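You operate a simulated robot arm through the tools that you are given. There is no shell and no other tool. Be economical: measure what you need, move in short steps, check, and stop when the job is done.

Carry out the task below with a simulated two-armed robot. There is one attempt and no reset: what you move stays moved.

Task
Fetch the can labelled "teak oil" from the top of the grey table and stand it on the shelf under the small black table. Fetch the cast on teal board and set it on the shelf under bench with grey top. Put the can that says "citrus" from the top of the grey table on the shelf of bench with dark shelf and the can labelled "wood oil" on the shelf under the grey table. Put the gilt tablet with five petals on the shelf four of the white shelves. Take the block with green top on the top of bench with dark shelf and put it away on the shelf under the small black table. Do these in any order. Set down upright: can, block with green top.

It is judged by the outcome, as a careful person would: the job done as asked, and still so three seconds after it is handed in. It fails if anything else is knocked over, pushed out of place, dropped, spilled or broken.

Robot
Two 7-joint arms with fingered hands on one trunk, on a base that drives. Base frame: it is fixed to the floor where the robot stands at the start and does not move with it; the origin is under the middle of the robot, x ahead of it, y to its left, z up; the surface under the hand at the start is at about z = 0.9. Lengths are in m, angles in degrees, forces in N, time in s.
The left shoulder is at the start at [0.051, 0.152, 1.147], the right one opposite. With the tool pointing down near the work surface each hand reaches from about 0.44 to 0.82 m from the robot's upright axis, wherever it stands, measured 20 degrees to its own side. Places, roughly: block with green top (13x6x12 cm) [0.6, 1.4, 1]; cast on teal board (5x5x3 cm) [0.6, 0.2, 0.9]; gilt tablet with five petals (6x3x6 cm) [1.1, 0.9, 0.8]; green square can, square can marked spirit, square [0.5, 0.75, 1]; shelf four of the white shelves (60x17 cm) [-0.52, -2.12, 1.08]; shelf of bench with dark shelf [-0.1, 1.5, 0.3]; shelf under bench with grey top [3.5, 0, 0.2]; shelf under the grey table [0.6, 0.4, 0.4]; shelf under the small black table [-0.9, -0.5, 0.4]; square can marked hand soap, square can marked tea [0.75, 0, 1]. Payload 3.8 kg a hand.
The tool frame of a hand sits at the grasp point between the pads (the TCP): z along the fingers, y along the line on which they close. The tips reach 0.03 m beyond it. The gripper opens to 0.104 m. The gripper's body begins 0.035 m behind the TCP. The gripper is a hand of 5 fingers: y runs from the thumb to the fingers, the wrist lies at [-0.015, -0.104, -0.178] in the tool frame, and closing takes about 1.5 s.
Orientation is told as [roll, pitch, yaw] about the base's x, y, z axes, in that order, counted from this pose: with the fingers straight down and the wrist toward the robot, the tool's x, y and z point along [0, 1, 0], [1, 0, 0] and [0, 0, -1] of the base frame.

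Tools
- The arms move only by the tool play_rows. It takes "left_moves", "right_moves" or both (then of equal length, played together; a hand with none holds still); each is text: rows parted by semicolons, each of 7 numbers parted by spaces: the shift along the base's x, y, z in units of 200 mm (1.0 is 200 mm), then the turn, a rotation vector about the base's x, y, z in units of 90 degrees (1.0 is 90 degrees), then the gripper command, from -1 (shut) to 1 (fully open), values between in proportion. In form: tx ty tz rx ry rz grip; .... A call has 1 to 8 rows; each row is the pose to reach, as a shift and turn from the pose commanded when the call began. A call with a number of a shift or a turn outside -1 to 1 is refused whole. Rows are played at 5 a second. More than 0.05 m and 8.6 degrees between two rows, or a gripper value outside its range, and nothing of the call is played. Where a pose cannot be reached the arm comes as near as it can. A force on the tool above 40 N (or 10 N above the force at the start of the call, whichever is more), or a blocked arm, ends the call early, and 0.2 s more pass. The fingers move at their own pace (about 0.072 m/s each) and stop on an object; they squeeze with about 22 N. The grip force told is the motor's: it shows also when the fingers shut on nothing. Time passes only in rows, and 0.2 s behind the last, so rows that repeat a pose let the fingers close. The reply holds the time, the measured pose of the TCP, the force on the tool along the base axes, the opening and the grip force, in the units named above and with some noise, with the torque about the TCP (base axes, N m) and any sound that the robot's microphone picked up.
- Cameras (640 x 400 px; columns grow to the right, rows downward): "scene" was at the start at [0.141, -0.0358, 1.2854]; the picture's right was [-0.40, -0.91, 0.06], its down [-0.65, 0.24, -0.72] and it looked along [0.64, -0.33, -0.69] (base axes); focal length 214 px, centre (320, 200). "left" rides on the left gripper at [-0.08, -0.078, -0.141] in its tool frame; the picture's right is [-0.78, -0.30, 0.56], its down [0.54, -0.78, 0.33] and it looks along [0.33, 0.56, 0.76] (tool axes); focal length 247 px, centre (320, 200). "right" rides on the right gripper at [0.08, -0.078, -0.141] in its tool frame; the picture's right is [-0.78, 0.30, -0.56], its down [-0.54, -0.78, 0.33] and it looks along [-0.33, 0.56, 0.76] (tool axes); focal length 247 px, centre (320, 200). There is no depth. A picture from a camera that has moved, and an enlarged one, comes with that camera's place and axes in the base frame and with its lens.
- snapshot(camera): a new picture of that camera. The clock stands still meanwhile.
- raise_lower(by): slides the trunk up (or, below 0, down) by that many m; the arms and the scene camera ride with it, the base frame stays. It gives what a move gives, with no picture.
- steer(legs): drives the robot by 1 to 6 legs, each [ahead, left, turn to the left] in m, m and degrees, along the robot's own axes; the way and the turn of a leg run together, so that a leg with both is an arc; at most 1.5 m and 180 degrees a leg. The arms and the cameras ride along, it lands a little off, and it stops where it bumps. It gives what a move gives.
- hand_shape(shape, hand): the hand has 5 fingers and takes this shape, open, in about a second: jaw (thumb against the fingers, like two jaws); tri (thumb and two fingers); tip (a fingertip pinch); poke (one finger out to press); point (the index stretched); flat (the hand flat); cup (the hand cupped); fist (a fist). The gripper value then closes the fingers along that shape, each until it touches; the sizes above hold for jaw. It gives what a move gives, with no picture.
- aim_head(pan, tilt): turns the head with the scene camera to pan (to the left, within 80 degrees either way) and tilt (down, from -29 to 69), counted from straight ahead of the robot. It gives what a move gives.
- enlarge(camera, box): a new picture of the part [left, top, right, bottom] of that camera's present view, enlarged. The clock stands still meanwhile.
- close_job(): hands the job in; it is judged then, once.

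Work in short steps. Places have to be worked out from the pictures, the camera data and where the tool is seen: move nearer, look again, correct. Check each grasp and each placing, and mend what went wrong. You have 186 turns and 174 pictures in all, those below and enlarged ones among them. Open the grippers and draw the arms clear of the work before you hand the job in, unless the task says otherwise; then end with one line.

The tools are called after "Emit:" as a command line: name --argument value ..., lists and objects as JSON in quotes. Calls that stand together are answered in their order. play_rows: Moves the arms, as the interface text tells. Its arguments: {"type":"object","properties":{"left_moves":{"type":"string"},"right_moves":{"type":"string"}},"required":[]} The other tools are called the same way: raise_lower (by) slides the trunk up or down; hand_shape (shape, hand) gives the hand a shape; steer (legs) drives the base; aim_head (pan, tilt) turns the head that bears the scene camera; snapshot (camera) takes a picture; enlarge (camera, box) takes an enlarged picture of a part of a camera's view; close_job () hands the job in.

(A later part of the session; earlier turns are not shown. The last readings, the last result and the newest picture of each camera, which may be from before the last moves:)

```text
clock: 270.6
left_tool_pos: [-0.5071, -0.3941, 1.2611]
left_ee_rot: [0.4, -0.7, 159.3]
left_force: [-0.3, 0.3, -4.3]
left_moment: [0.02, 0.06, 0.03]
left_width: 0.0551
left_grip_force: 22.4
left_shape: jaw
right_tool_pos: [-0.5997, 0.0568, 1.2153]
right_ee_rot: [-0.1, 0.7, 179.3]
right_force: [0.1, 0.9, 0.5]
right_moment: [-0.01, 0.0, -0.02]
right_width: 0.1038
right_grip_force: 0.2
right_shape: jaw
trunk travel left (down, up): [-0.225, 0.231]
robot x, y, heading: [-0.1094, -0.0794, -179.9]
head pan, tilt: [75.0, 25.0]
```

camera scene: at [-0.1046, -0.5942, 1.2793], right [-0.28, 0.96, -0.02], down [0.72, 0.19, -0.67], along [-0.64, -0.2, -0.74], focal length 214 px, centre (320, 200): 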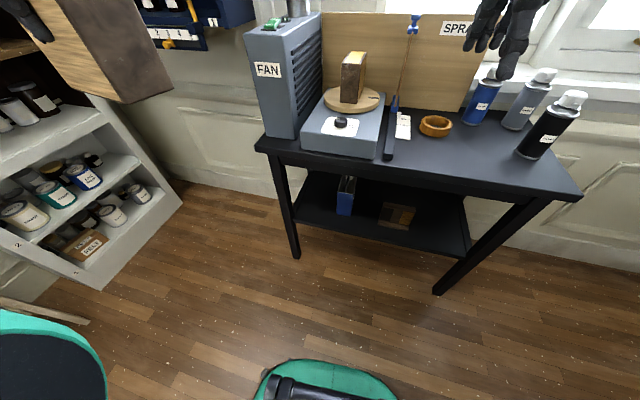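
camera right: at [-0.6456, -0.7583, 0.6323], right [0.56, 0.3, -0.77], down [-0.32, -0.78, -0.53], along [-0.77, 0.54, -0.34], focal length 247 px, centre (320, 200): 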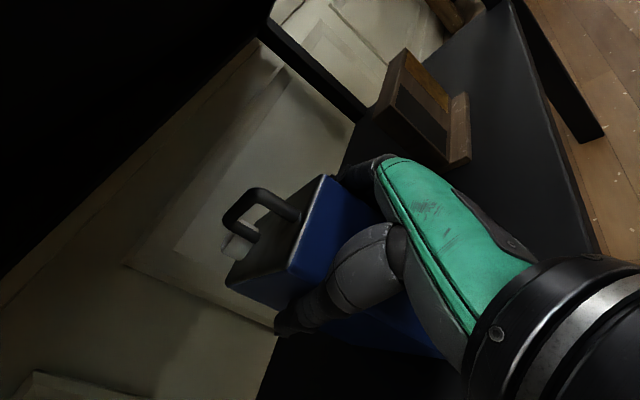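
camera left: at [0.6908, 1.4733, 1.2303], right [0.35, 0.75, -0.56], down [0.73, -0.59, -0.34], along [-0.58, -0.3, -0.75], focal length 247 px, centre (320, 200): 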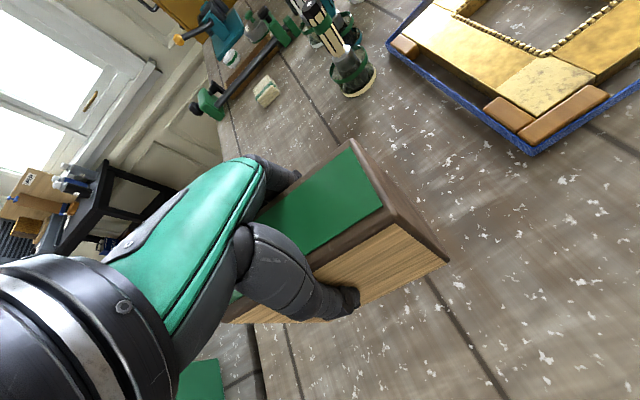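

Move the right hand out of the way and lower the trunk, then square and lower the block in front of the shelf.

Emit:
play_rows --right_moves "0.2 0.1 0.1 0 0 0 0.5;0.4 0.2 0.2 0 0 0 0.5;0.6 0.3 0.3 0 0 0 0.5;0.7 0.4 0.4 0 0 0 0.5"

Emit:
raise_lower --by -0.22

Emit:
play_rows --left_moves "-0.02 0.1 -0.1 0 0 0.04 -1;-0.04 0.2 -0.2 0 0 0.08 -1;-0.06 0.3 -0.3 0 0 0.12 -1;-0.08 0.4 -0.4 0 0 0.16 -1;-0.1 0.5 -0.5 0 0 0.2 -1;-0.12 0.6 -0.6 0 0 0.229 -1;-0.13 0.72 -0.75 0 0 0.229 -1;-0.13 0.72 -0.95 0 0 0.229 -1"

Emit:
aim_head --pan 15 --tilt 25

Emit:
snapshot --camera "scene"

```text
clock: 271.6
left_tool_pos: [-0.5053, -0.3932, 1.2633]
left_ee_rot: [0.4, -0.8, 159.3]
left_force: [-0.4, -0.4, -3.8]
left_moment: [-0.06, 0.04, 0.0]
left_width: 0.0549
left_grip_force: 22.7
left_shape: jaw
right_tool_pos: [-0.4577, 0.1372, 1.2965]
right_ee_rot: [0.0, 0.7, 179.3]
right_force: [0.5, -0.4, -0.3]
right_moment: [-0.01, 0.03, 0.02]
right_width: 0.0782
right_grip_force: 0.0
right_shape: jaw
trunk travel left (down, up): [-0.225, 0.231]
robot x, y, heading: [-0.1149, -0.0766, -180.0]
head pan, tilt: [75.0, 25.0]
```

```text
clock: 273.9
left_tool_pos: [-0.505, -0.3949, 1.0431]
left_ee_rot: [0.3, -0.8, 159.3]
left_force: [0.6, 0.6, -4.3]
left_moment: [-0.01, 0.02, -0.01]
left_width: 0.0549
left_grip_force: 21.9
left_shape: jaw
right_tool_pos: [-0.5234, 0.1367, 1.0116]
right_ee_rot: [-0.2, 9.9, 179.3]
right_force: [0.3, -0.6, -0.2]
right_moment: [0.0, 0.04, -0.01]
right_width: 0.0785
right_grip_force: 0.1
right_shape: jaw
trunk travel left (down, up): [-0.005, 0.451]
robot x, y, heading: [-0.112, -0.0809, -179.8]
head pan, tilt: [75.0, 25.0]
```

```text
clock: 275.7
left_tool_pos: [-0.5514, -0.2477, 0.868]
left_ee_rot: [0.4, -0.6, 180.0]
left_force: [-0.2, -0.6, -4.6]
left_moment: [-0.01, 0.06, -0.03]
left_width: 0.0547
left_grip_force: 22.4
left_shape: jaw
left hand out of reach, approached as far as the arm can: row 8
right_tool_pos: [-0.5241, 0.1376, 1.01]
right_ee_rot: [-0.1, 10.0, 179.3]
right_force: [-0.2, 1.3, -0.9]
right_moment: [-0.01, -0.02, -0.02]
right_width: 0.0781
right_grip_force: 0.1
right_shape: jaw
trunk travel left (down, up): [-0.005, 0.451]
robot x, y, heading: [-0.1128, -0.0769, -179.8]
head pan, tilt: [75.0, 25.0]
```

```text
clock: 277.0
left_tool_pos: [-0.5495, -0.247, 0.8685]
left_ee_rot: [0.5, -0.6, 179.9]
left_force: [0.3, 0.6, -4.3]
left_moment: [-0.01, 0.01, 0.02]
left_width: 0.0544
left_grip_force: 21.8
left_shape: jaw
right_tool_pos: [-0.523, 0.1359, 1.0108]
right_ee_rot: [-0.2, 9.9, 179.3]
right_force: [-0.3, 0.7, -0.8]
right_moment: [0.01, 0.01, 0.0]
right_width: 0.0782
right_grip_force: 0.0
right_shape: jaw
trunk travel left (down, up): [-0.005, 0.451]
robot x, y, heading: [-0.1143, -0.0787, -179.6]
head pan, tilt: [15.0, 25.0]
```

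```text
94 pictures are left
camera scene: at [-0.4154, -0.1017, 0.9813], right [-0.23, 0.97, -0.13], down [0.81, 0.11, -0.58], along [-0.54, -0.24, -0.81], focal length 214 px, centre (320, 200)
```

scene: 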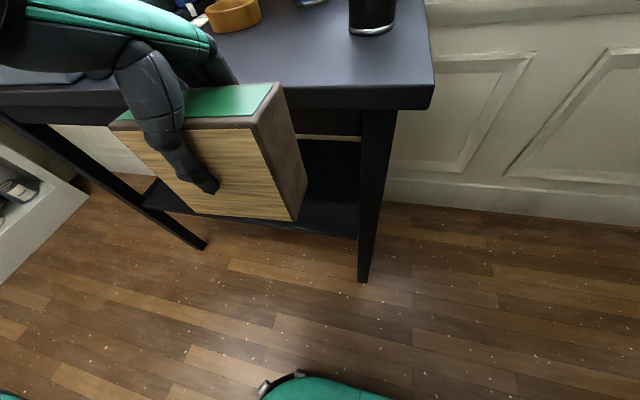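

The leaning trunk puts the shoulder too near. Back up 0.1 m, keeping the block forward, then lower further.

Emit:
steer --legs '[[-0.1, 0, 0]]'

Emit:
play_rows --left_moves "-0.2 0 0 0 0 0 -1;-0.4 0 0 0 0 0 -1;-0.55 0 0 0 0 0 -1;-0.55 0 -0.2 0 0 0 -1;-0.55 0 -0.4 0 0 0 -1;-0.55 0 -0.6 0 0 0 -1;-0.55 0 -0.8 0 0 0 -1;-0.55 0 -1 0 0 0 -1"

```text
clock: 278.1
left_tool_pos: [-0.4481, -0.2481, 0.8684]
left_ee_rot: [0.4, -0.7, 179.9]
left_force: [-0.2, -0.1, -4.1]
left_moment: [-0.02, 0.03, 0.0]
left_width: 0.0547
left_grip_force: 22.2
left_shape: jaw
right_tool_pos: [-0.422, 0.136, 1.0117]
right_ee_rot: [-0.1, 9.9, 179.2]
right_force: [-0.5, -0.6, 0.2]
right_moment: [0.0, 0.07, 0.01]
right_width: 0.0785
right_grip_force: 0.1
right_shape: jaw
trunk travel left (down, up): [-0.005, 0.451]
robot x, y, heading: [-0.0124, -0.0811, -179.8]
head pan, tilt: [15.0, 25.0]
```

```text
clock: 279.9
left_tool_pos: [-0.5602, -0.2469, 0.667]
left_ee_rot: [0.4, -0.6, 179.9]
left_force: [0.1, 0.7, -3.7]
left_moment: [0.0, 0.02, -0.01]
left_width: 0.0545
left_grip_force: 21.9
left_shape: jaw
right_tool_pos: [-0.4242, 0.1362, 1.0105]
right_ee_rot: [-0.2, 9.9, 179.2]
right_force: [-0.5, -0.2, -0.5]
right_moment: [-0.04, 0.01, 0.0]
right_width: 0.0782
right_grip_force: 0.0
right_shape: jaw
trunk travel left (down, up): [-0.005, 0.451]
robot x, y, heading: [-0.0091, -0.0767, -180.1]
head pan, tilt: [15.0, 25.0]
```

Good. Continue lowering to z≈0.545 and look.

Emit:
play_rows --left_moves "0 0 -0.2 0 0 0 -1;0 0 -0.4 0 0 0 -1;0 0 -0.6 0 0 0 -1"

Emit:
snapshot --camera "left"

Emit:
snapshot --camera "scene"

```text
clock: 280.7
left_tool_pos: [-0.56, -0.2473, 0.548]
left_ee_rot: [0.3, -0.6, 179.7]
left_force: [0.0, 0.4, -4.5]
left_moment: [0.01, 0.04, 0.01]
left_width: 0.0546
left_grip_force: 22.1
left_shape: jaw
right_tool_pos: [-0.4244, 0.1352, 1.0099]
right_ee_rot: [-0.2, 10.0, 179.2]
right_force: [-0.3, 0.9, -0.6]
right_moment: [0.03, -0.03, 0.0]
right_width: 0.0782
right_grip_force: 0.1
right_shape: jaw
trunk travel left (down, up): [-0.005, 0.451]
robot x, y, heading: [-0.0097, -0.0769, -179.6]
head pan, tilt: [15.0, 25.0]
```

```text
93 pictures are left
camera left: at [-0.4796, -0.1661, 0.6871], right [0.29, 0.77, -0.56], down [0.77, -0.54, -0.34], along [-0.56, -0.34, -0.75], focal length 247 px, centre (320, 200)
```

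left: 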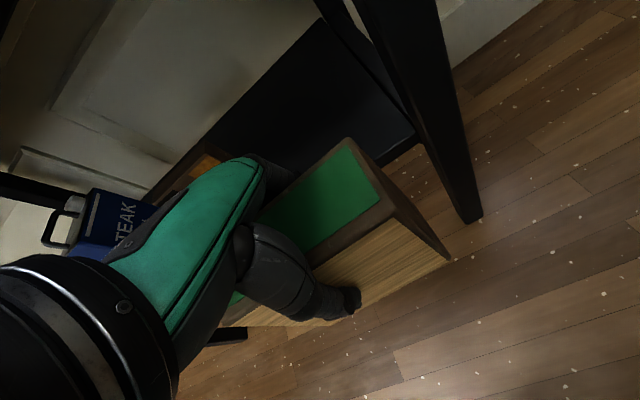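

```text
92 pictures are left
camera scene: at [-0.3152, -0.1017, 0.9809], right [-0.23, 0.97, -0.13], down [0.81, 0.11, -0.58], along [-0.54, -0.24, -0.81], focal length 214 px, centre (320, 200)
```

scene: 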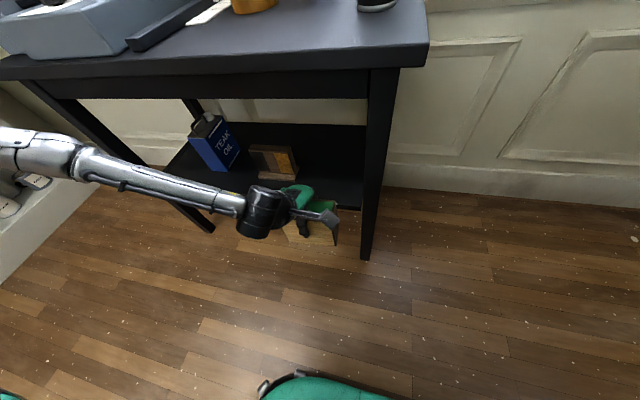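

Advance the block over the shelf by arm motion (elbow stays back), then check.

Emit:
play_rows --left_moves "-0.2 -0.02 0 0 0 0 -1;-0.4 -0.04 0 0 0 0 -1;-0.6 -0.04 0 0 0 0 -1;-0.8 -0.04 0 0 0 0 -1;-0.9 -0.04 0 0 0 0 -1"

Emit:
snapshot --camera "left"

Emit:
snapshot --camera "scene"

```text
clock: 281.9
left_tool_pos: [-0.7395, -0.2547, 0.5475]
left_ee_rot: [0.3, -0.5, 179.9]
left_force: [-0.1, -1.4, -4.4]
left_moment: [0.0, 0.07, 0.0]
left_width: 0.0546
left_grip_force: 22.1
left_shape: jaw
right_tool_pos: [-0.4227, 0.1349, 1.0102]
right_ee_rot: [-0.2, 9.9, 179.3]
right_force: [0.5, 0.6, 0.1]
right_moment: [0.0, 0.04, -0.03]
right_width: 0.078
right_grip_force: 0.0
right_shape: jaw
trunk travel left (down, up): [-0.005, 0.451]
robot x, y, heading: [-0.0135, -0.0761, -180.0]
head pan, tilt: [15.0, 25.0]
```

```text
91 pictures are left
camera left: at [-0.6597, -0.1732, 0.6858], right [0.29, 0.77, -0.56], down [0.77, -0.54, -0.34], along [-0.56, -0.34, -0.75], focal length 247 px, centre (320, 200)
```

left: 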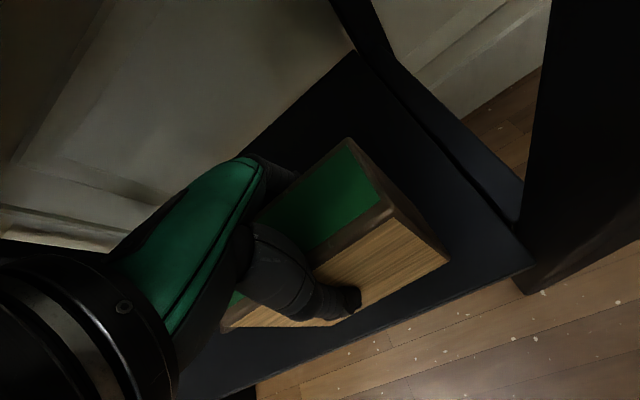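

```text
90 pictures are left
camera scene: at [-0.3149, -0.1017, 0.9811], right [-0.23, 0.97, -0.13], down [0.81, 0.11, -0.58], along [-0.54, -0.24, -0.81], focal length 214 px, centre (320, 200)
```

scene: 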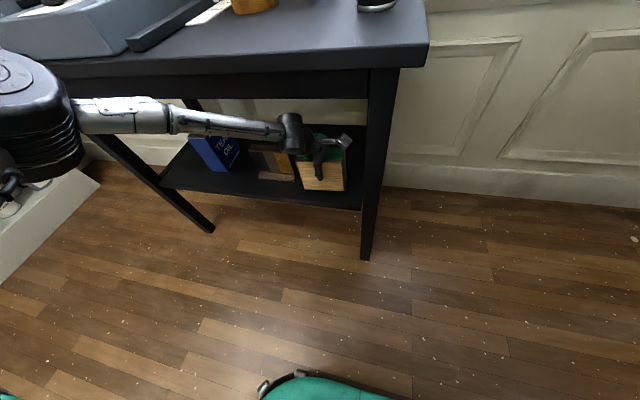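

Over the shelf. Lower to contact.

Emit:
play_rows --left_moves "0 0 -0.03 0 0 0 -1;0 0 -0.06 0 0 0 -1;0 0 -0.08 0 0 0 -1;0 0 -0.1 0 0 0 -1;0 0 -0.11 0 0 0 -1"

```text
clock: 283.1
left_tool_pos: [-0.7406, -0.2548, 0.5251]
left_ee_rot: [0.5, -0.6, 179.9]
left_force: [-0.4, 0.0, -4.2]
left_moment: [-0.02, 0.03, -0.01]
left_width: 0.0547
left_grip_force: 22.1
left_shape: jaw
right_tool_pos: [-0.4239, 0.1362, 1.0108]
right_ee_rot: [-0.2, 9.9, 179.3]
right_force: [-0.7, -0.1, 0.5]
right_moment: [0.04, -0.01, 0.02]
right_width: 0.0782
right_grip_force: 0.1
right_shape: jaw
trunk travel left (down, up): [-0.005, 0.451]
robot x, y, heading: [-0.0111, -0.0764, -180.1]
head pan, tilt: [15.0, 25.0]
```

Emit:
play_rows --left_moves "0 0 -0.03 0 0 0 -1;0 0 -0.05 0 0 0 -1;0 0 -0.07 0 0 0 -1;0 0 -0.08 0 0 0 -1"

Emit:
snapshot --camera "left"

```text
clock: 284.1
left_tool_pos: [-0.7393, -0.2561, 0.5112]
left_ee_rot: [0.5, -0.7, 179.9]
left_force: [-0.1, 0.5, -2.4]
left_moment: [-0.06, 0.06, -0.01]
left_width: 0.0548
left_grip_force: 21.2
left_shape: jaw
right_tool_pos: [-0.4228, 0.1366, 1.0106]
right_ee_rot: [0.0, 10.0, 179.3]
right_force: [0.6, 0.6, 0.2]
right_moment: [-0.02, -0.01, -0.01]
right_width: 0.0781
right_grip_force: 0.0
right_shape: jaw
trunk travel left (down, up): [-0.005, 0.451]
robot x, y, heading: [-0.0091, -0.0744, -179.9]
head pan, tilt: [15.0, 25.0]
```

```text
89 pictures are left
camera left: at [-0.6595, -0.1744, 0.6492], right [0.29, 0.77, -0.57], down [0.77, -0.54, -0.34], along [-0.56, -0.34, -0.75], focal length 247 px, centre (320, 200)
```

left: 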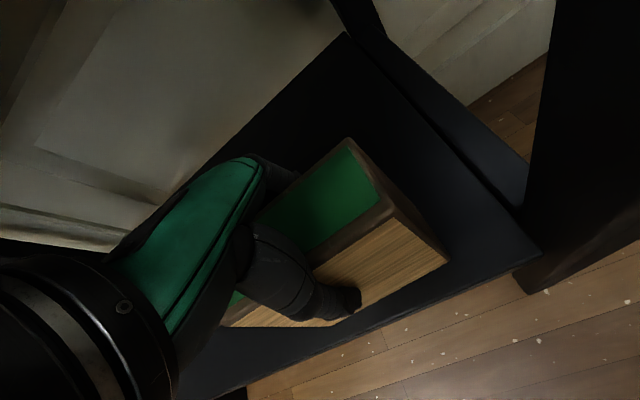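

Just touching. 3 mm more, then open and rise.

Emit:
play_rows --left_moves "0 0 -0.02 0 0 0 -1;0 0 -0.02 0 0 0 -0.3;0 0 -0.02 0 0 0 0.2;0 0 -0.02 0 0 0 0.6;0 0 -0.01 0 0 0 0.6;0 0 -0.01 0 0 0 0.6"

Emit:
snapshot --camera "left"

```text
clock: 285.5
left_tool_pos: [-0.7398, -0.2561, 0.5082]
left_ee_rot: [0.4, -0.6, 179.9]
left_force: [0.7, -0.2, 0.0]
left_moment: [-0.04, 0.06, 0.0]
left_width: 0.0828
left_grip_force: 0.0
left_shape: jaw
right_tool_pos: [-0.4226, 0.1365, 1.0105]
right_ee_rot: [-0.1, 9.9, 179.3]
right_force: [-0.9, 0.0, -0.3]
right_moment: [-0.01, 0.02, -0.02]
right_width: 0.0782
right_grip_force: 0.1
right_shape: jaw
trunk travel left (down, up): [-0.005, 0.451]
robot x, y, heading: [-0.0118, -0.0745, -179.8]
head pan, tilt: [15.0, 25.0]
```

```text
88 pictures are left
camera left: at [-0.6594, -0.1747, 0.6473], right [0.29, 0.77, -0.57], down [0.77, -0.54, -0.34], along [-0.56, -0.34, -0.75], focal length 247 px, centre (320, 200)
```

left: 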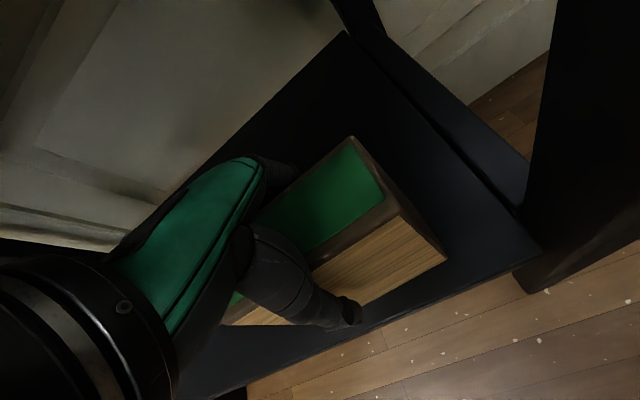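

Released and upright. Raise slowly to clear the block, then withdraw.

Emit:
play_rows --left_moves "0 0 0.12 0 0 0 0.7;0.02 0 0.24 0 0 0 0.7;0.02 0 0.36 0 0 0 0.7;0.02 0 0.37 0 0 0 0.7"

Emit:
snapshot --camera "left"

```text
clock: 286.5
left_tool_pos: [-0.7356, -0.2557, 0.5816]
left_ee_rot: [0.5, -0.6, 179.9]
left_force: [-0.3, 0.1, -0.1]
left_moment: [-0.02, 0.02, -0.02]
left_width: 0.0883
left_grip_force: 0.0
left_shape: jaw
right_tool_pos: [-0.4219, 0.1371, 1.0113]
right_ee_rot: [-0.1, 9.9, 179.3]
right_force: [-0.2, 0.8, 0.1]
right_moment: [0.01, -0.03, -0.03]
right_width: 0.0781
right_grip_force: 0.0
right_shape: jaw
trunk travel left (down, up): [-0.005, 0.451]
robot x, y, heading: [-0.0085, -0.0721, -179.6]
head pan, tilt: [15.0, 25.0]
```

```text
87 pictures are left
camera left: at [-0.6553, -0.1739, 0.7216], right [0.29, 0.77, -0.57], down [0.77, -0.54, -0.34], along [-0.56, -0.34, -0.75], focal length 247 px, centre (320, 200)
```

left: 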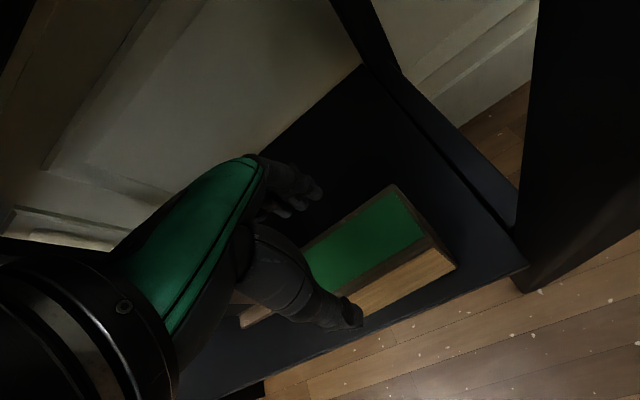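

Clear of the block; withdraw.

Emit:
play_rows --left_moves "0.2 0 0.02 0 0 0 0.7;0.4 0 0.02 0 0 0 0.7;0.6 0 0.02 0 0 0 0.7;0.8 0 0.02 0 0 0 0.7;0.8 0 0.2 0 0 0 0.7;0.8 0 0.4 0 0 0 0.7;0.8 0 0.6 0 0 0 0.7;0.8 0 0.8 0 0 0 0.7"

Emit:
snapshot --camera "scene"

```text
clock: 288.3
left_tool_pos: [-0.5758, -0.2555, 0.7433]
left_ee_rot: [0.4, -0.6, 179.9]
left_force: [0.1, 0.0, 0.9]
left_moment: [0.01, 0.02, 0.0]
left_width: 0.0882
left_grip_force: 0.2
left_shape: jaw
right_tool_pos: [-0.4209, 0.1375, 1.0113]
right_ee_rot: [-0.1, 9.9, 179.4]
right_force: [0.0, -0.7, 0.6]
right_moment: [0.02, -0.02, -0.01]
right_width: 0.0779
right_grip_force: 0.0
right_shape: jaw
trunk travel left (down, up): [-0.005, 0.451]
robot x, y, heading: [-0.009, -0.0768, -180.0]
head pan, tilt: [15.0, 25.0]
```

```text
86 pictures are left
camera scene: at [-0.3135, -0.1011, 0.9818], right [-0.23, 0.97, -0.13], down [0.81, 0.11, -0.58], along [-0.54, -0.24, -0.81], focal length 214 px, centre (320, 200)
```

scene: 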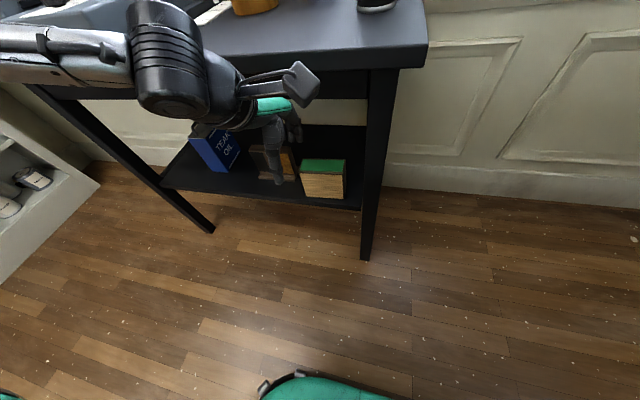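

Block stands on the shelf beside the others. Raise the trunk, tuck the arms, and turn to the grey table's left part to find "wood oil".

Emit:
raise_lower --by 0.22

Emit:
play_rows --left_moves "0.15 -0.1 0.2 0 0 0 1;0.3 -0.2 0.4 0 0 0 1;0.45 -0.3 0.6 0 0 0 1;0.6 -0.4 0.8 0 0 0 1;0.75 -0.5 1 0 0 0 1" --right_moves "0 0 0 0 0 0 1;0 0 0 0 0 0 1;0 0 0 0 0 0 1;0 0 0 0 0 0 1;0 0 0 0 0 0 1"

Emit:
steer --legs '[[0.13, -0.25, 0], [0, 0, 180], [0, 0.35, 0]]'

Emit:
aim_head --pan 15 --tilt 25

Emit:
snapshot --camera "scene"

```text
clock: 290.7
left_tool_pos: [-0.5756, -0.2558, 0.9625]
left_ee_rot: [0.4, -0.6, 179.9]
left_force: [0.1, -0.3, 0.5]
left_moment: [0.0, 0.01, 0.01]
left_width: 0.0882
left_grip_force: 0.1
left_shape: jaw
right_tool_pos: [-0.4209, 0.1368, 1.2302]
right_ee_rot: [-0.2, 10.0, 179.2]
right_force: [0.1, 0.0, 0.5]
right_moment: [0.02, 0.0, 0.03]
right_width: 0.0781
right_grip_force: 0.0
right_shape: jaw
trunk travel left (down, up): [-0.225, 0.231]
robot x, y, heading: [-0.0119, -0.0734, -180.0]
head pan, tilt: [15.0, 25.0]
```

```text
refused: row 1 steps farther than a row can; nothing moved
```

```text
clock: 297.2
left_tool_pos: [0.2521, -0.2524, 0.9653]
left_ee_rot: [-1.3, -0.9, -65.6]
left_force: [-7.5, 0.4, 0.4]
left_moment: [-0.05, 0.14, -0.31]
left_width: 0.0884
left_grip_force: 0.1
left_shape: jaw
right_tool_pos: [-0.1478, -0.289, 1.2313]
right_ee_rot: [-0.1, 9.8, -63.8]
right_force: [-0.2, -0.4, -0.2]
right_moment: [0.03, 0.02, 0.0]
right_width: 0.0781
right_grip_force: 0.0
right_shape: jaw
trunk travel left (down, up): [-0.225, 0.231]
robot x, y, heading: [-0.14, 0.1747, -62.8]
head pan, tilt: [15.0, 25.0]
stopped in leg 2: the force on the tool passed its limit at 68 N (the readings are from after the stop); the commanded pose is now the measured one
```

```text
clock: 297.8
left_tool_pos: [0.2531, -0.2515, 0.9654]
left_ee_rot: [-1.2, -0.9, -65.4]
left_force: [-11.3, 0.2, -0.1]
left_moment: [-0.02, 0.24, -0.47]
left_width: 0.0885
left_grip_force: 0.1
left_shape: jaw
right_tool_pos: [-0.1476, -0.2881, 1.2305]
right_ee_rot: [0.0, 10.0, -63.7]
right_force: [0.0, 0.5, -0.7]
right_moment: [-0.02, 0.0, -0.03]
right_width: 0.0783
right_grip_force: 0.1
right_shape: jaw
trunk travel left (down, up): [-0.225, 0.231]
robot x, y, heading: [-0.1412, 0.1735, -62.8]
head pan, tilt: [15.0, 25.0]
```

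```text
85 pictures are left
camera scene: at [-0.0538, 0.0487, 1.3019], right [-0.74, -0.67, -0.04], down [-0.34, 0.42, -0.84], along [0.58, -0.61, -0.54], focal length 214 px, centre (320, 200)
```

scene: 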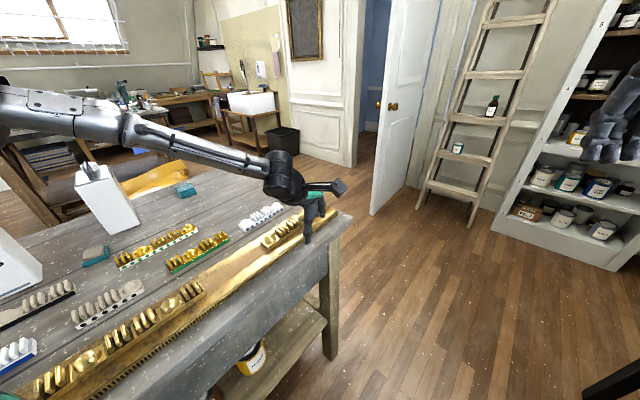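

The arm rows were refused (step too large) and the left hand has touched the plank's end while turning. Turn back a little, raise the hand, then inspect.

Emit:
steer --legs '[[0, 0, -8]]'

Emit:
play_rows --left_moves "0 0 0.2 0 0 0 1;0 0 0.4 0 0 0 1;0 0 0.6 0 0 0 1;0 0 0.8 0 0 0 1;-0.1 0 1 0 0 0 1"

Emit:
snapshot --camera "scene"

```text
clock: 298.8
left_tool_pos: [0.1924, -0.3046, 0.9657]
left_ee_rot: [-1.2, -0.8, -73.4]
left_force: [-0.1, -0.3, -1.5]
left_moment: [0.04, -0.03, 0.01]
left_width: 0.0883
left_grip_force: 0.1
left_shape: jaw
right_tool_pos: [-0.21, -0.2829, 1.2313]
right_ee_rot: [-0.1, 9.8, -71.8]
right_force: [-0.2, -0.1, 0.3]
right_moment: [0.01, 0.01, 0.01]
right_width: 0.0783
right_grip_force: 0.0
right_shape: jaw
trunk travel left (down, up): [-0.225, 0.231]
robot x, y, heading: [-0.1442, 0.172, -70.8]
head pan, tilt: [15.0, 25.0]
```

```text
clock: 300.0
left_tool_pos: [0.1714, -0.3036, 1.1649]
left_ee_rot: [-1.1, -0.8, -73.5]
left_force: [0.2, 0.7, 0.5]
left_moment: [-0.01, 0.02, 0.02]
left_width: 0.1037
left_grip_force: 0.0
left_shape: jaw
right_tool_pos: [-0.2108, -0.2827, 1.2297]
right_ee_rot: [-0.1, 9.9, -71.8]
right_force: [-0.4, -0.3, 0.1]
right_moment: [-0.01, -0.02, 0.01]
right_width: 0.0783
right_grip_force: 0.0
right_shape: jaw
trunk travel left (down, up): [-0.225, 0.231]
robot x, y, heading: [-0.14, 0.179, -70.9]
head pan, tilt: [15.0, 25.0]
```

```text
84 pictures are left
camera scene: at [-0.0713, 0.0375, 1.3019], right [-0.83, -0.56, -0.04], down [-0.28, 0.47, -0.84], along [0.49, -0.69, -0.54], focal length 214 px, centre (320, 200)
```

scene: 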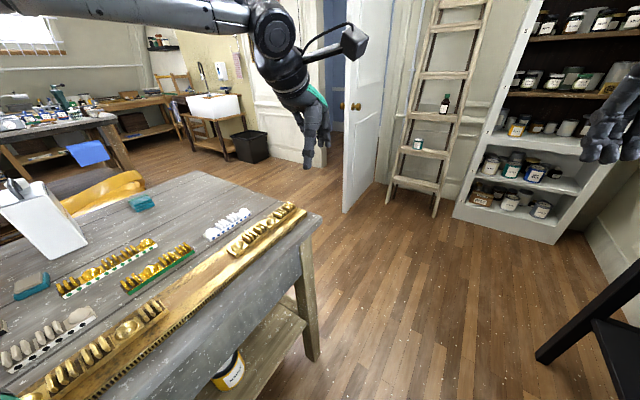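

The plank looks undisturbed along the table edge. Turn on to face the table and look at the left part.

Emit:
steer --legs '[[0, 0, 71], [0, 0.2, 0]]'

Emit:
aim_head --pan 20 --tilt 25

Emit:
snapshot --camera "scene"

```text
clock: 304.7
left_tool_pos: [0.4134, 0.5124, 1.1646]
left_ee_rot: [-1.0, -0.8, -2.6]
left_force: [1.2, -0.6, 0.1]
left_moment: [0.03, 0.01, 0.02]
left_width: 0.1036
left_grip_force: 0.0
left_shape: jaw
right_tool_pos: [0.269, 0.1562, 1.2302]
right_ee_rot: [-0.1, 9.9, -1.0]
right_force: [-0.1, 0.5, 0.8]
right_moment: [-0.02, -0.03, 0.02]
right_width: 0.0782
right_grip_force: 0.1
right_shape: jaw
trunk travel left (down, up): [-0.225, 0.231]
robot x, y, heading: [-0.144, 0.3729, -0.3]
head pan, tilt: [15.0, 25.0]
```

```text
clock: 305.4
left_tool_pos: [0.4135, 0.5135, 1.1643]
left_ee_rot: [-1.1, -0.9, -2.6]
left_force: [1.0, 0.1, 0.4]
left_moment: [-0.02, -0.01, 0.0]
left_width: 0.1037
left_grip_force: 0.2
left_shape: jaw
right_tool_pos: [0.2681, 0.1574, 1.2311]
right_ee_rot: [-0.2, 9.9, -1.0]
right_force: [0.0, -0.6, 0.4]
right_moment: [-0.02, 0.03, 0.03]
right_width: 0.0782
right_grip_force: 0.2
right_shape: jaw
trunk travel left (down, up): [-0.225, 0.231]
robot x, y, heading: [-0.1418, 0.3737, 0.1]
head pan, tilt: [20.0, 25.0]
```

```text
83 pictures are left
camera scene: at [0.0088, 0.4036, 1.3021], right [0.33, -0.94, -0.05], down [-0.52, -0.14, -0.84], along [0.78, 0.31, -0.54], focal length 214 px, centre (320, 200)
```

scene: 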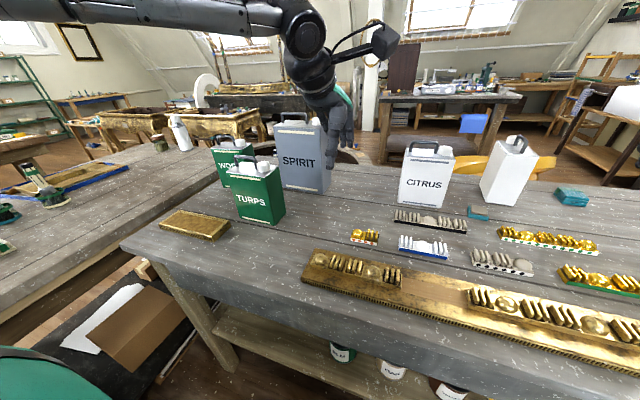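

The rear green can reads "WO…": that is WOOD OIL, at about (0.62, 0.965), behind TURPS. I raise the left hand first, then drive to it.

Emit:
play_rows --left_moves "-0.1 0 0.15 0 0 0.01 1;-0.2 0 0.3 0 0 0.02 1;-0.3 0 0.45 0 0 0.029 1;-0.35 0 0.6 0 0 0.029 1"

Emit:
steer --legs '[[0.11, 0.22, 0]]'

Emit:
aim_head --pan 30 --tilt 35

Emit:
snapshot --camera "scene"

Emit:
snapshot --camera "left"

```text
clock: 306.4
left_tool_pos: [0.3414, 0.5118, 1.2856]
left_ee_rot: [-1.1, -0.8, 0.0]
left_force: [0.0, -0.5, 0.2]
left_moment: [0.01, -0.03, -0.01]
left_width: 0.1035
left_grip_force: 0.0
left_shape: jaw
right_tool_pos: [0.2675, 0.1567, 1.2313]
right_ee_rot: [-0.1, 9.9, -1.0]
right_force: [0.4, -0.5, 0.3]
right_moment: [-0.01, 0.01, 0.0]
right_width: 0.0783
right_grip_force: 0.0
right_shape: jaw
trunk travel left (down, up): [-0.225, 0.231]
robot x, y, heading: [-0.14, 0.3699, -0.3]
head pan, tilt: [20.0, 25.0]
```

```text
clock: 308.1
left_tool_pos: [0.4526, 0.7314, 1.2852]
left_ee_rot: [-1.1, -0.9, 0.0]
left_force: [0.5, 1.2, -0.1]
left_moment: [0.01, -0.02, -0.01]
left_width: 0.1038
left_grip_force: 0.0
left_shape: jaw
right_tool_pos: [0.3791, 0.3764, 1.231]
right_ee_rot: [0.0, 9.8, -1.0]
right_force: [-0.6, -0.4, -0.2]
right_moment: [-0.01, 0.02, 0.02]
right_width: 0.0783
right_grip_force: 0.0
right_shape: jaw
trunk travel left (down, up): [-0.225, 0.231]
robot x, y, heading: [-0.032, 0.5904, -0.1]
head pan, tilt: [20.0, 25.0]
```

```text
clock: 308.9
left_tool_pos: [0.4527, 0.7322, 1.2846]
left_ee_rot: [-1.2, -0.8, 0.0]
left_force: [0.9, 0.9, 0.2]
left_moment: [-0.01, -0.04, 0.01]
left_width: 0.1039
left_grip_force: 0.1
left_shape: jaw
right_tool_pos: [0.3793, 0.3774, 1.2313]
right_ee_rot: [-0.1, 9.9, -1.0]
right_force: [-1.2, -0.4, -1.0]
right_moment: [0.02, 0.0, 0.02]
right_width: 0.0783
right_grip_force: 0.1
right_shape: jaw
trunk travel left (down, up): [-0.225, 0.231]
robot x, y, heading: [-0.0323, 0.5902, -0.3]
head pan, tilt: [30.0, 35.0]
```

```text
82 pictures are left
camera scene: at [0.107, 0.6351, 1.2879], right [0.49, -0.87, -0.07], down [-0.61, -0.28, -0.74], along [0.62, 0.41, -0.67], focal length 214 px, centre (320, 200)
```

scene: 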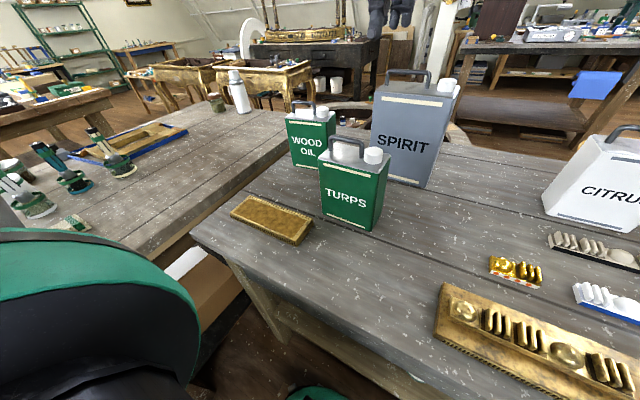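

```text
81 pictures are left
camera left: at [0.3743, 0.6556, 1.4255], right [-0.29, -0.79, -0.54], down [-0.77, 0.53, -0.35], along [0.57, 0.32, -0.76], focal length 247 px, centre (320, 200)
```

left: 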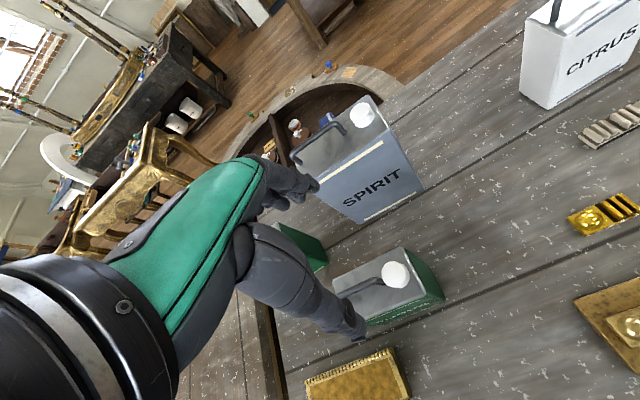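

WOOD OIL is confirmed; its front face runs from (0.58,1.04) to (0.61,0.91). Bring the left hand over it by going left first, then forward.

Emit:
play_rows --left_moves "0 0.2 0 0 0 0.03 1;0 0.4 0 0 0 0.06 1;0 0.6 0 0 0 0.09 1;0 0.8 0 0 0 0.12 1;0 1 0 0 0 0.12 1;0.2 1 -0.1 0 0 0.12 1;0.4 1 -0.2 0 0 0.12 1"

Emit:
snapshot --camera "left"

Emit:
enlarge --camera "scene" --box '[220, 60, 476, 220]'

```text
clock: 310.5
left_tool_pos: [0.5356, 0.9312, 1.2434]
left_ee_rot: [-1.1, -0.8, 10.8]
left_force: [-0.2, 0.0, -0.2]
left_moment: [0.02, 0.04, 0.0]
left_width: 0.1037
left_grip_force: 0.0
left_shape: jaw
right_tool_pos: [0.3802, 0.3771, 1.2307]
right_ee_rot: [0.0, 10.0, -1.1]
right_force: [1.0, 0.9, -0.7]
right_moment: [-0.02, 0.04, -0.01]
right_width: 0.0782
right_grip_force: 0.1
right_shape: jaw
trunk travel left (down, up): [-0.225, 0.231]
robot x, y, heading: [-0.0326, 0.5924, -0.1]
head pan, tilt: [30.0, 35.0]
```

```text
80 pictures are left
camera left: at [0.4724, 0.8409, 1.385], right [-0.14, -0.83, -0.55], down [-0.86, 0.37, -0.35], along [0.5, 0.42, -0.76], focal length 247 px, centre (320, 200)
```

left: 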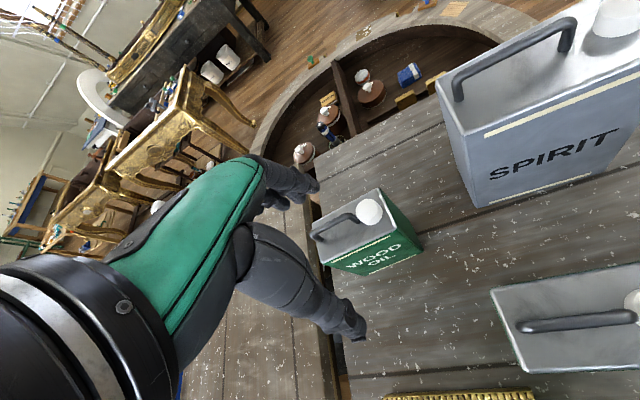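

```text
2.50 times, centred on (348, 140) of scene
camera zoom: at [0.1089, 0.6343, 1.2876], right [0.49, -0.87, -0.07], down [-0.61, -0.28, -0.74], along [0.62, 0.41, -0.67], focal length 536 px, centre (250, 350)
```

zoom: 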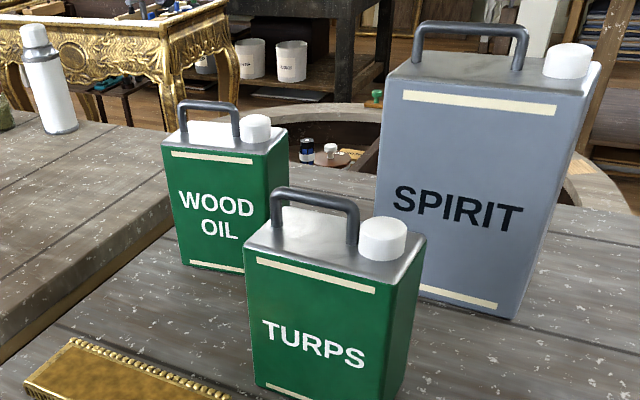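

Hand camera: can top centred at (0.619, 0.977), yaw ≈ 10.5°, matching the hand. Move over it and descend to just above the handle.

Emit:
play_rows --left_moves "0.2 0.1 0 0 0 0 1;0.415 0.23 -0.05 0 0 0 1;0.415 0.23 -0.25 0 0 0 1;0.415 0.23 -0.45 0 0 0 1;0.415 0.23 -0.65 0 0 0 1"

Emit:
snapshot --camera "left"

Emit:
enlarge --camera "scene" --box '[220, 60, 476, 220]'

```text
refused: row 2 steps farther than a row can; nothing moved
```

```text
78 pictures are left
camera left: at [0.4724, 0.8409, 1.385], right [-0.14, -0.83, -0.55], down [-0.86, 0.37, -0.35], along [0.5, 0.42, -0.76], focal length 247 px, centre (320, 200)
```

left: 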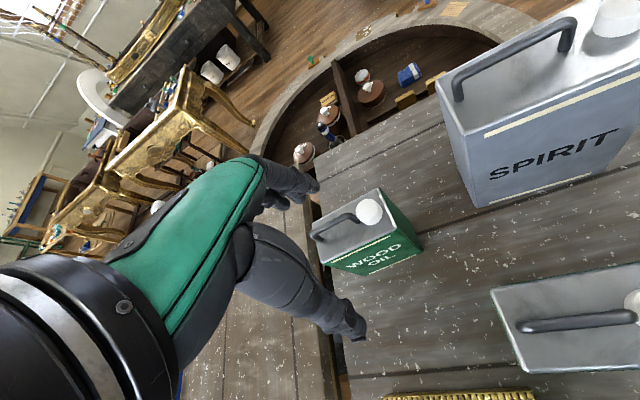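

```text
2.50 times, centred on (348, 140) of scene
camera zoom: at [0.1089, 0.6343, 1.2876], right [0.49, -0.87, -0.07], down [-0.61, -0.28, -0.74], along [0.62, 0.41, -0.67], focal length 536 px, centre (250, 350)
```

zoom: 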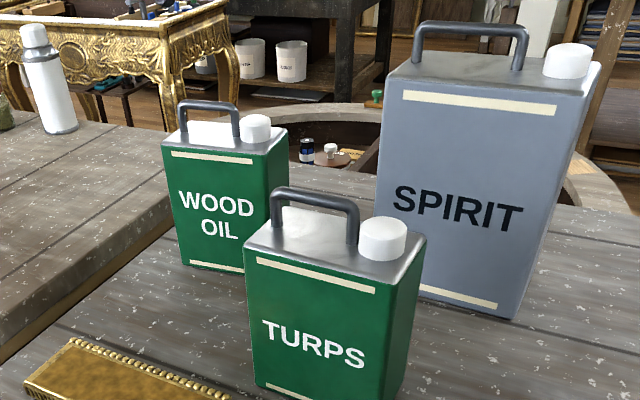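

Too large a step in row 2; redo with smaller ones.

Emit:
play_rows --left_moves "0.15 0.08 0 0 0 0 1;0.3 0.16 -0.02 0 0 0 1;0.415 0.23 -0.1 0 0 0 1;0.415 0.23 -0.3 0 0 0 1;0.415 0.23 -0.5 0 0 0 1;0.415 0.23 -0.65 0 0 0 1"

Emit:
snapshot --camera "left"

```text
clock: 311.9
left_tool_pos: [0.6153, 0.9781, 1.1153]
left_ee_rot: [-1.2, -0.8, 10.8]
left_force: [0.0, -0.5, -1.2]
left_moment: [0.04, 0.02, 0.0]
left_width: 0.1036
left_grip_force: 0.0
left_shape: jaw
right_tool_pos: [0.3787, 0.3767, 1.2311]
right_ee_rot: [-0.1, 9.9, -1.0]
right_force: [-0.2, -0.4, 0.9]
right_moment: [0.02, 0.02, 0.0]
right_width: 0.0783
right_grip_force: 0.1
right_shape: jaw
trunk travel left (down, up): [-0.225, 0.231]
robot x, y, heading: [-0.0304, 0.5925, -0.3]
head pan, tilt: [30.0, 35.0]
```

```text
76 pictures are left
camera left: at [0.5527, 0.8867, 1.2552], right [-0.14, -0.83, -0.55], down [-0.86, 0.37, -0.35], along [0.5, 0.42, -0.76], focal length 247 px, centre (320, 200)
```

left: 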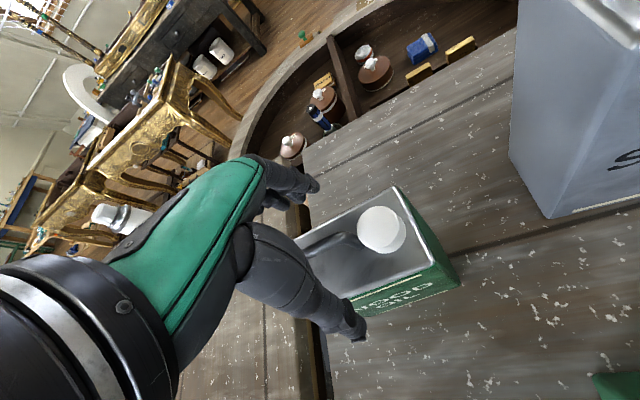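

Aligned. Descend gently until the palm nears the handle.

Emit:
play_rows --left_moves "0.01 -0.01 -0.1 0 0 0 1;0.01 -0.01 -0.2 0 0 0 1;0.01 -0.01 -0.28 0 0 0 1;0.01 -0.01 -0.32 0 0 0 1"

```text
clock: 312.9
left_tool_pos: [0.6174, 0.9753, 1.0506]
left_ee_rot: [-1.2, -0.9, 10.9]
left_force: [0.1, 0.4, 0.9]
left_moment: [0.01, -0.01, 0.01]
left_width: 0.1039
left_grip_force: 0.1
left_shape: jaw
right_tool_pos: [0.3788, 0.3766, 1.2315]
right_ee_rot: [0.0, 9.9, -1.0]
right_force: [-0.6, -0.6, -0.4]
right_moment: [0.0, -0.01, 0.02]
right_width: 0.0784
right_grip_force: 0.1
right_shape: jaw
trunk travel left (down, up): [-0.225, 0.231]
robot x, y, heading: [-0.0317, 0.5905, -0.2]
head pan, tilt: [30.0, 35.0]
```

No contact yet; go on in 6 mm steps.

Emit:
play_rows --left_moves "0 0 -0.03 0 0 0 1;0 0 -0.06 0 0 0 1;0 0 -0.09 0 0 0 1;0 0 -0.12 0 0 0 1"

```text
clock: 313.9
left_tool_pos: [0.6198, 0.9758, 1.0408]
left_ee_rot: [-1.5, -2.4, 10.7]
left_force: [-5.5, -1.2, 16.0]
left_moment: [0.32, -0.1, -0.07]
left_width: 0.104
left_grip_force: 0.0
left_shape: jaw
right_tool_pos: [0.3782, 0.3768, 1.2322]
right_ee_rot: [-0.1, 9.8, -1.1]
right_force: [-0.6, -0.4, -0.7]
right_moment: [0.0, -0.02, 0.02]
right_width: 0.0783
right_grip_force: 0.0
right_shape: jaw
trunk travel left (down, up): [-0.225, 0.231]
robot x, y, heading: [-0.0307, 0.59, -0.4]
head pan, tilt: [30.0, 35.0]
stopped in row 4 (left hand): the force on the tool passed its limit at 43 N (the readings are from after the stop); the commanded pose is now the measured one
```

Palm contact at 1.041. Rise 5 mm and close.

Emit:
play_rows --left_moves "0 0 0.03 0 0 0 1;0 0 0.03 0 0 0 0.5;0 0 0.03 0 0 0 -1;0 0 0.03 0 0 0 -1;0 0 0.03 0 0 0 -1;0 0 0.03 0 0 0 -1"

Emit:
play_rows --left_moves "0 0 0.08 0 0 0 -1;0 0 0.16 0 0 0 -1;0 0 0.24 0 0 0 -1"

Emit:
snapshot --camera "scene"

```text
clock: 315.2
left_tool_pos: [0.6213, 0.9755, 1.0427]
left_ee_rot: [-1.4, -1.8, 10.7]
left_force: [2.7, -2.1, 0.4]
left_moment: [0.4, -0.62, -0.17]
left_width: 0.0739
left_grip_force: 21.4
left_shape: jaw
right_tool_pos: [0.3787, 0.3762, 1.2311]
right_ee_rot: [-0.1, 9.9, -1.0]
right_force: [0.1, -1.0, -0.3]
right_moment: [0.0, -0.01, 0.01]
right_width: 0.0781
right_grip_force: 0.0
right_shape: jaw
trunk travel left (down, up): [-0.225, 0.231]
robot x, y, heading: [-0.0322, 0.5932, -0.3]
head pan, tilt: [30.0, 35.0]
```

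```text
clock: 316.1
left_tool_pos: [0.6236, 0.9756, 1.0888]
left_ee_rot: [-1.4, -1.8, 10.8]
left_force: [0.0, -0.1, -12.1]
left_moment: [0.07, -0.06, -0.01]
left_width: 0.0735
left_grip_force: 22.6
left_shape: jaw
right_tool_pos: [0.3797, 0.3774, 1.2308]
right_ee_rot: [-0.3, 10.0, -1.0]
right_force: [0.9, 0.4, 0.3]
right_moment: [0.01, 0.02, 0.02]
right_width: 0.0778
right_grip_force: 0.1
right_shape: jaw
trunk travel left (down, up): [-0.225, 0.231]
robot x, y, heading: [-0.0331, 0.5931, -0.2]
head pan, tilt: [30.0, 35.0]
```

```text
75 pictures are left
camera scene: at [0.1083, 0.6355, 1.2877], right [0.49, -0.87, -0.07], down [-0.61, -0.29, -0.74], along [0.62, 0.41, -0.67], focal length 214 px, centre (320, 200)
```

scene: 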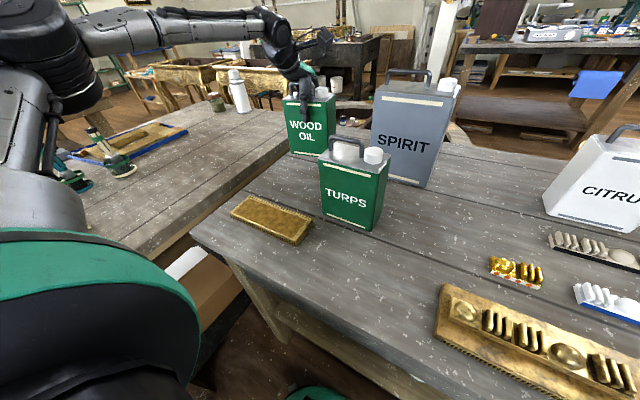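

Held securely (12 N). The grey table's shelf gap is low, so I'll insert it from the front with a slight backward hand tilt, at the free right part of the shelf. First lift high and draw back.

Emit:
play_rows --left_moves "0 0 0.2 0 0 0 -1;0 0 0.4 0 0 0 -1;0 0 0.6 0 0 0 -1;0 0 0.8 0 0 0 -1;-0.2 0 0.8 0 0 0 -1;-0.4 0 0.8 0 0 0 -1;-0.6 0 0.8 0 0 0 -1;-0.8 0 0.8 0 0 0 -1"

Emit:
steer --legs '[[-0.3, 0, 0], [0, -0.9, 0]]'

Emit:
aim_head --pan 0 --tilt 40

Emit:
snapshot --camera "scene"

```text
clock: 317.9
left_tool_pos: [0.4596, 0.9783, 1.2516]
left_ee_rot: [-1.6, -1.9, 10.9]
left_force: [-0.7, 0.3, -12.2]
left_moment: [0.01, -0.02, -0.01]
left_width: 0.0729
left_grip_force: 22.1
left_shape: jaw
right_tool_pos: [0.3781, 0.3782, 1.2319]
right_ee_rot: [-0.2, 9.8, -1.0]
right_force: [-0.5, 0.2, -0.5]
right_moment: [0.02, -0.04, -0.03]
right_width: 0.0779
right_grip_force: 0.1
right_shape: jaw
trunk travel left (down, up): [-0.225, 0.231]
robot x, y, heading: [-0.0323, 0.59, -0.3]
head pan, tilt: [30.0, 35.0]
```

```text
clock: 324.2
left_tool_pos: [0.1612, 0.0876, 1.2506]
left_ee_rot: [-1.5, -1.9, 11.2]
left_force: [-0.1, -0.4, -11.9]
left_moment: [0.01, -0.04, -0.04]
left_width: 0.0728
left_grip_force: 22.5
left_shape: jaw
right_tool_pos: [0.0836, -0.5127, 1.2315]
right_ee_rot: [-0.3, 10.0, -0.6]
right_force: [0.5, 0.0, -0.4]
right_moment: [0.0, -0.01, -0.03]
right_width: 0.0782
right_grip_force: 0.0
right_shape: jaw
trunk travel left (down, up): [-0.225, 0.231]
robot x, y, heading: [-0.3277, -0.2998, 0.4]
head pan, tilt: [30.0, 35.0]
```

```text
clock: 325.1
left_tool_pos: [0.161, 0.0875, 1.2497]
left_ee_rot: [-1.4, -1.6, 11.3]
left_force: [0.5, 0.4, -11.5]
left_moment: [0.03, -0.07, 0.01]
left_width: 0.0731
left_grip_force: 22.2
left_shape: jaw
right_tool_pos: [0.0834, -0.5128, 1.2311]
right_ee_rot: [-0.2, 10.1, -0.7]
right_force: [0.0, 0.5, 0.4]
right_moment: [0.02, -0.01, -0.01]
right_width: 0.0783
right_grip_force: 0.1
right_shape: jaw
trunk travel left (down, up): [-0.225, 0.231]
robot x, y, heading: [-0.3306, -0.3005, 0.3]
head pan, tilt: [0.0, 40.0]
```

```text
74 pictures are left
camera scene: at [-0.1824, -0.3003, 1.2791], right [0.01, -1.0, 0.0], down [-0.75, 0.0, -0.67], along [0.67, 0.0, -0.75], focal length 214 px, centre (320, 200)
```

scene: 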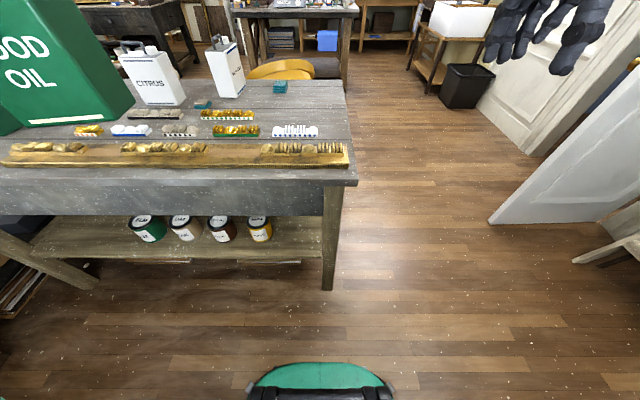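

The shelf's right part (y from -0.07 to -0.29) is free; shelf ≈0.39, apron bottom ≈0.70. Set up in front of it: small drive, square the can, lower the trunk.

Emit:
steer --legs '[[-0.05, -0.05, 0]]'

Emit:
play_rows --left_moves "0 -0.2 0 0 0 -0.03 -1;0 -0.4 0 0 0 -0.06 -1;0 -0.6 0 0 0 -0.09 -1;0 -0.8 0 0 0 -0.125 -1;0 -1 0 0 0 -0.125 -1"

Emit:
raise_lower --by -0.22

```text
clock: 326.2
left_tool_pos: [0.1149, 0.0417, 1.2473]
left_ee_rot: [-1.5, -1.6, 11.3]
left_force: [0.8, 0.9, -11.7]
left_moment: [-0.01, -0.03, 0.01]
left_width: 0.0732
left_grip_force: 22.0
left_shape: jaw
right_tool_pos: [0.0366, -0.5581, 1.2301]
right_ee_rot: [-0.4, 10.1, -0.5]
right_force: [0.2, 0.0, -0.9]
right_moment: [0.01, 0.06, 0.02]
right_width: 0.0783
right_grip_force: 0.0
right_shape: jaw
trunk travel left (down, up): [-0.225, 0.231]
robot x, y, heading: [-0.3812, -0.3453, 0.5]
head pan, tilt: [0.0, 40.0]
```

```text
clock: 327.4
left_tool_pos: [0.1127, -0.165, 1.2527]
left_ee_rot: [-1.1, -1.7, 0.1]
left_force: [-0.2, 0.0, -11.9]
left_moment: [0.02, -0.04, 0.0]
left_width: 0.0732
left_grip_force: 22.0
left_shape: jaw
right_tool_pos: [0.0351, -0.5643, 1.2305]
right_ee_rot: [0.1, 10.0, -0.4]
right_force: [-0.4, -0.7, 0.6]
right_moment: [0.06, -0.01, 0.01]
right_width: 0.078
right_grip_force: 0.0
right_shape: jaw
trunk travel left (down, up): [-0.225, 0.231]
robot x, y, heading: [-0.3755, -0.3489, 0.3]
head pan, tilt: [0.0, 40.0]
```

```text
clock: 329.7
left_tool_pos: [0.1104, -0.1629, 1.0315]
left_ee_rot: [-1.4, -1.9, 0.0]
left_force: [-0.1, 0.0, -12.0]
left_moment: [-0.01, -0.02, 0.04]
left_width: 0.0729
left_grip_force: 22.0
left_shape: jaw
right_tool_pos: [0.0343, -0.5614, 1.0108]
right_ee_rot: [-0.1, 9.9, -0.4]
right_force: [0.3, 0.4, 0.6]
right_moment: [0.0, -0.03, 0.03]
right_width: 0.0782
right_grip_force: 0.0
right_shape: jaw
trunk travel left (down, up): [-0.005, 0.451]
robot x, y, heading: [-0.3752, -0.3517, 0.3]
head pan, tilt: [0.0, 40.0]
```

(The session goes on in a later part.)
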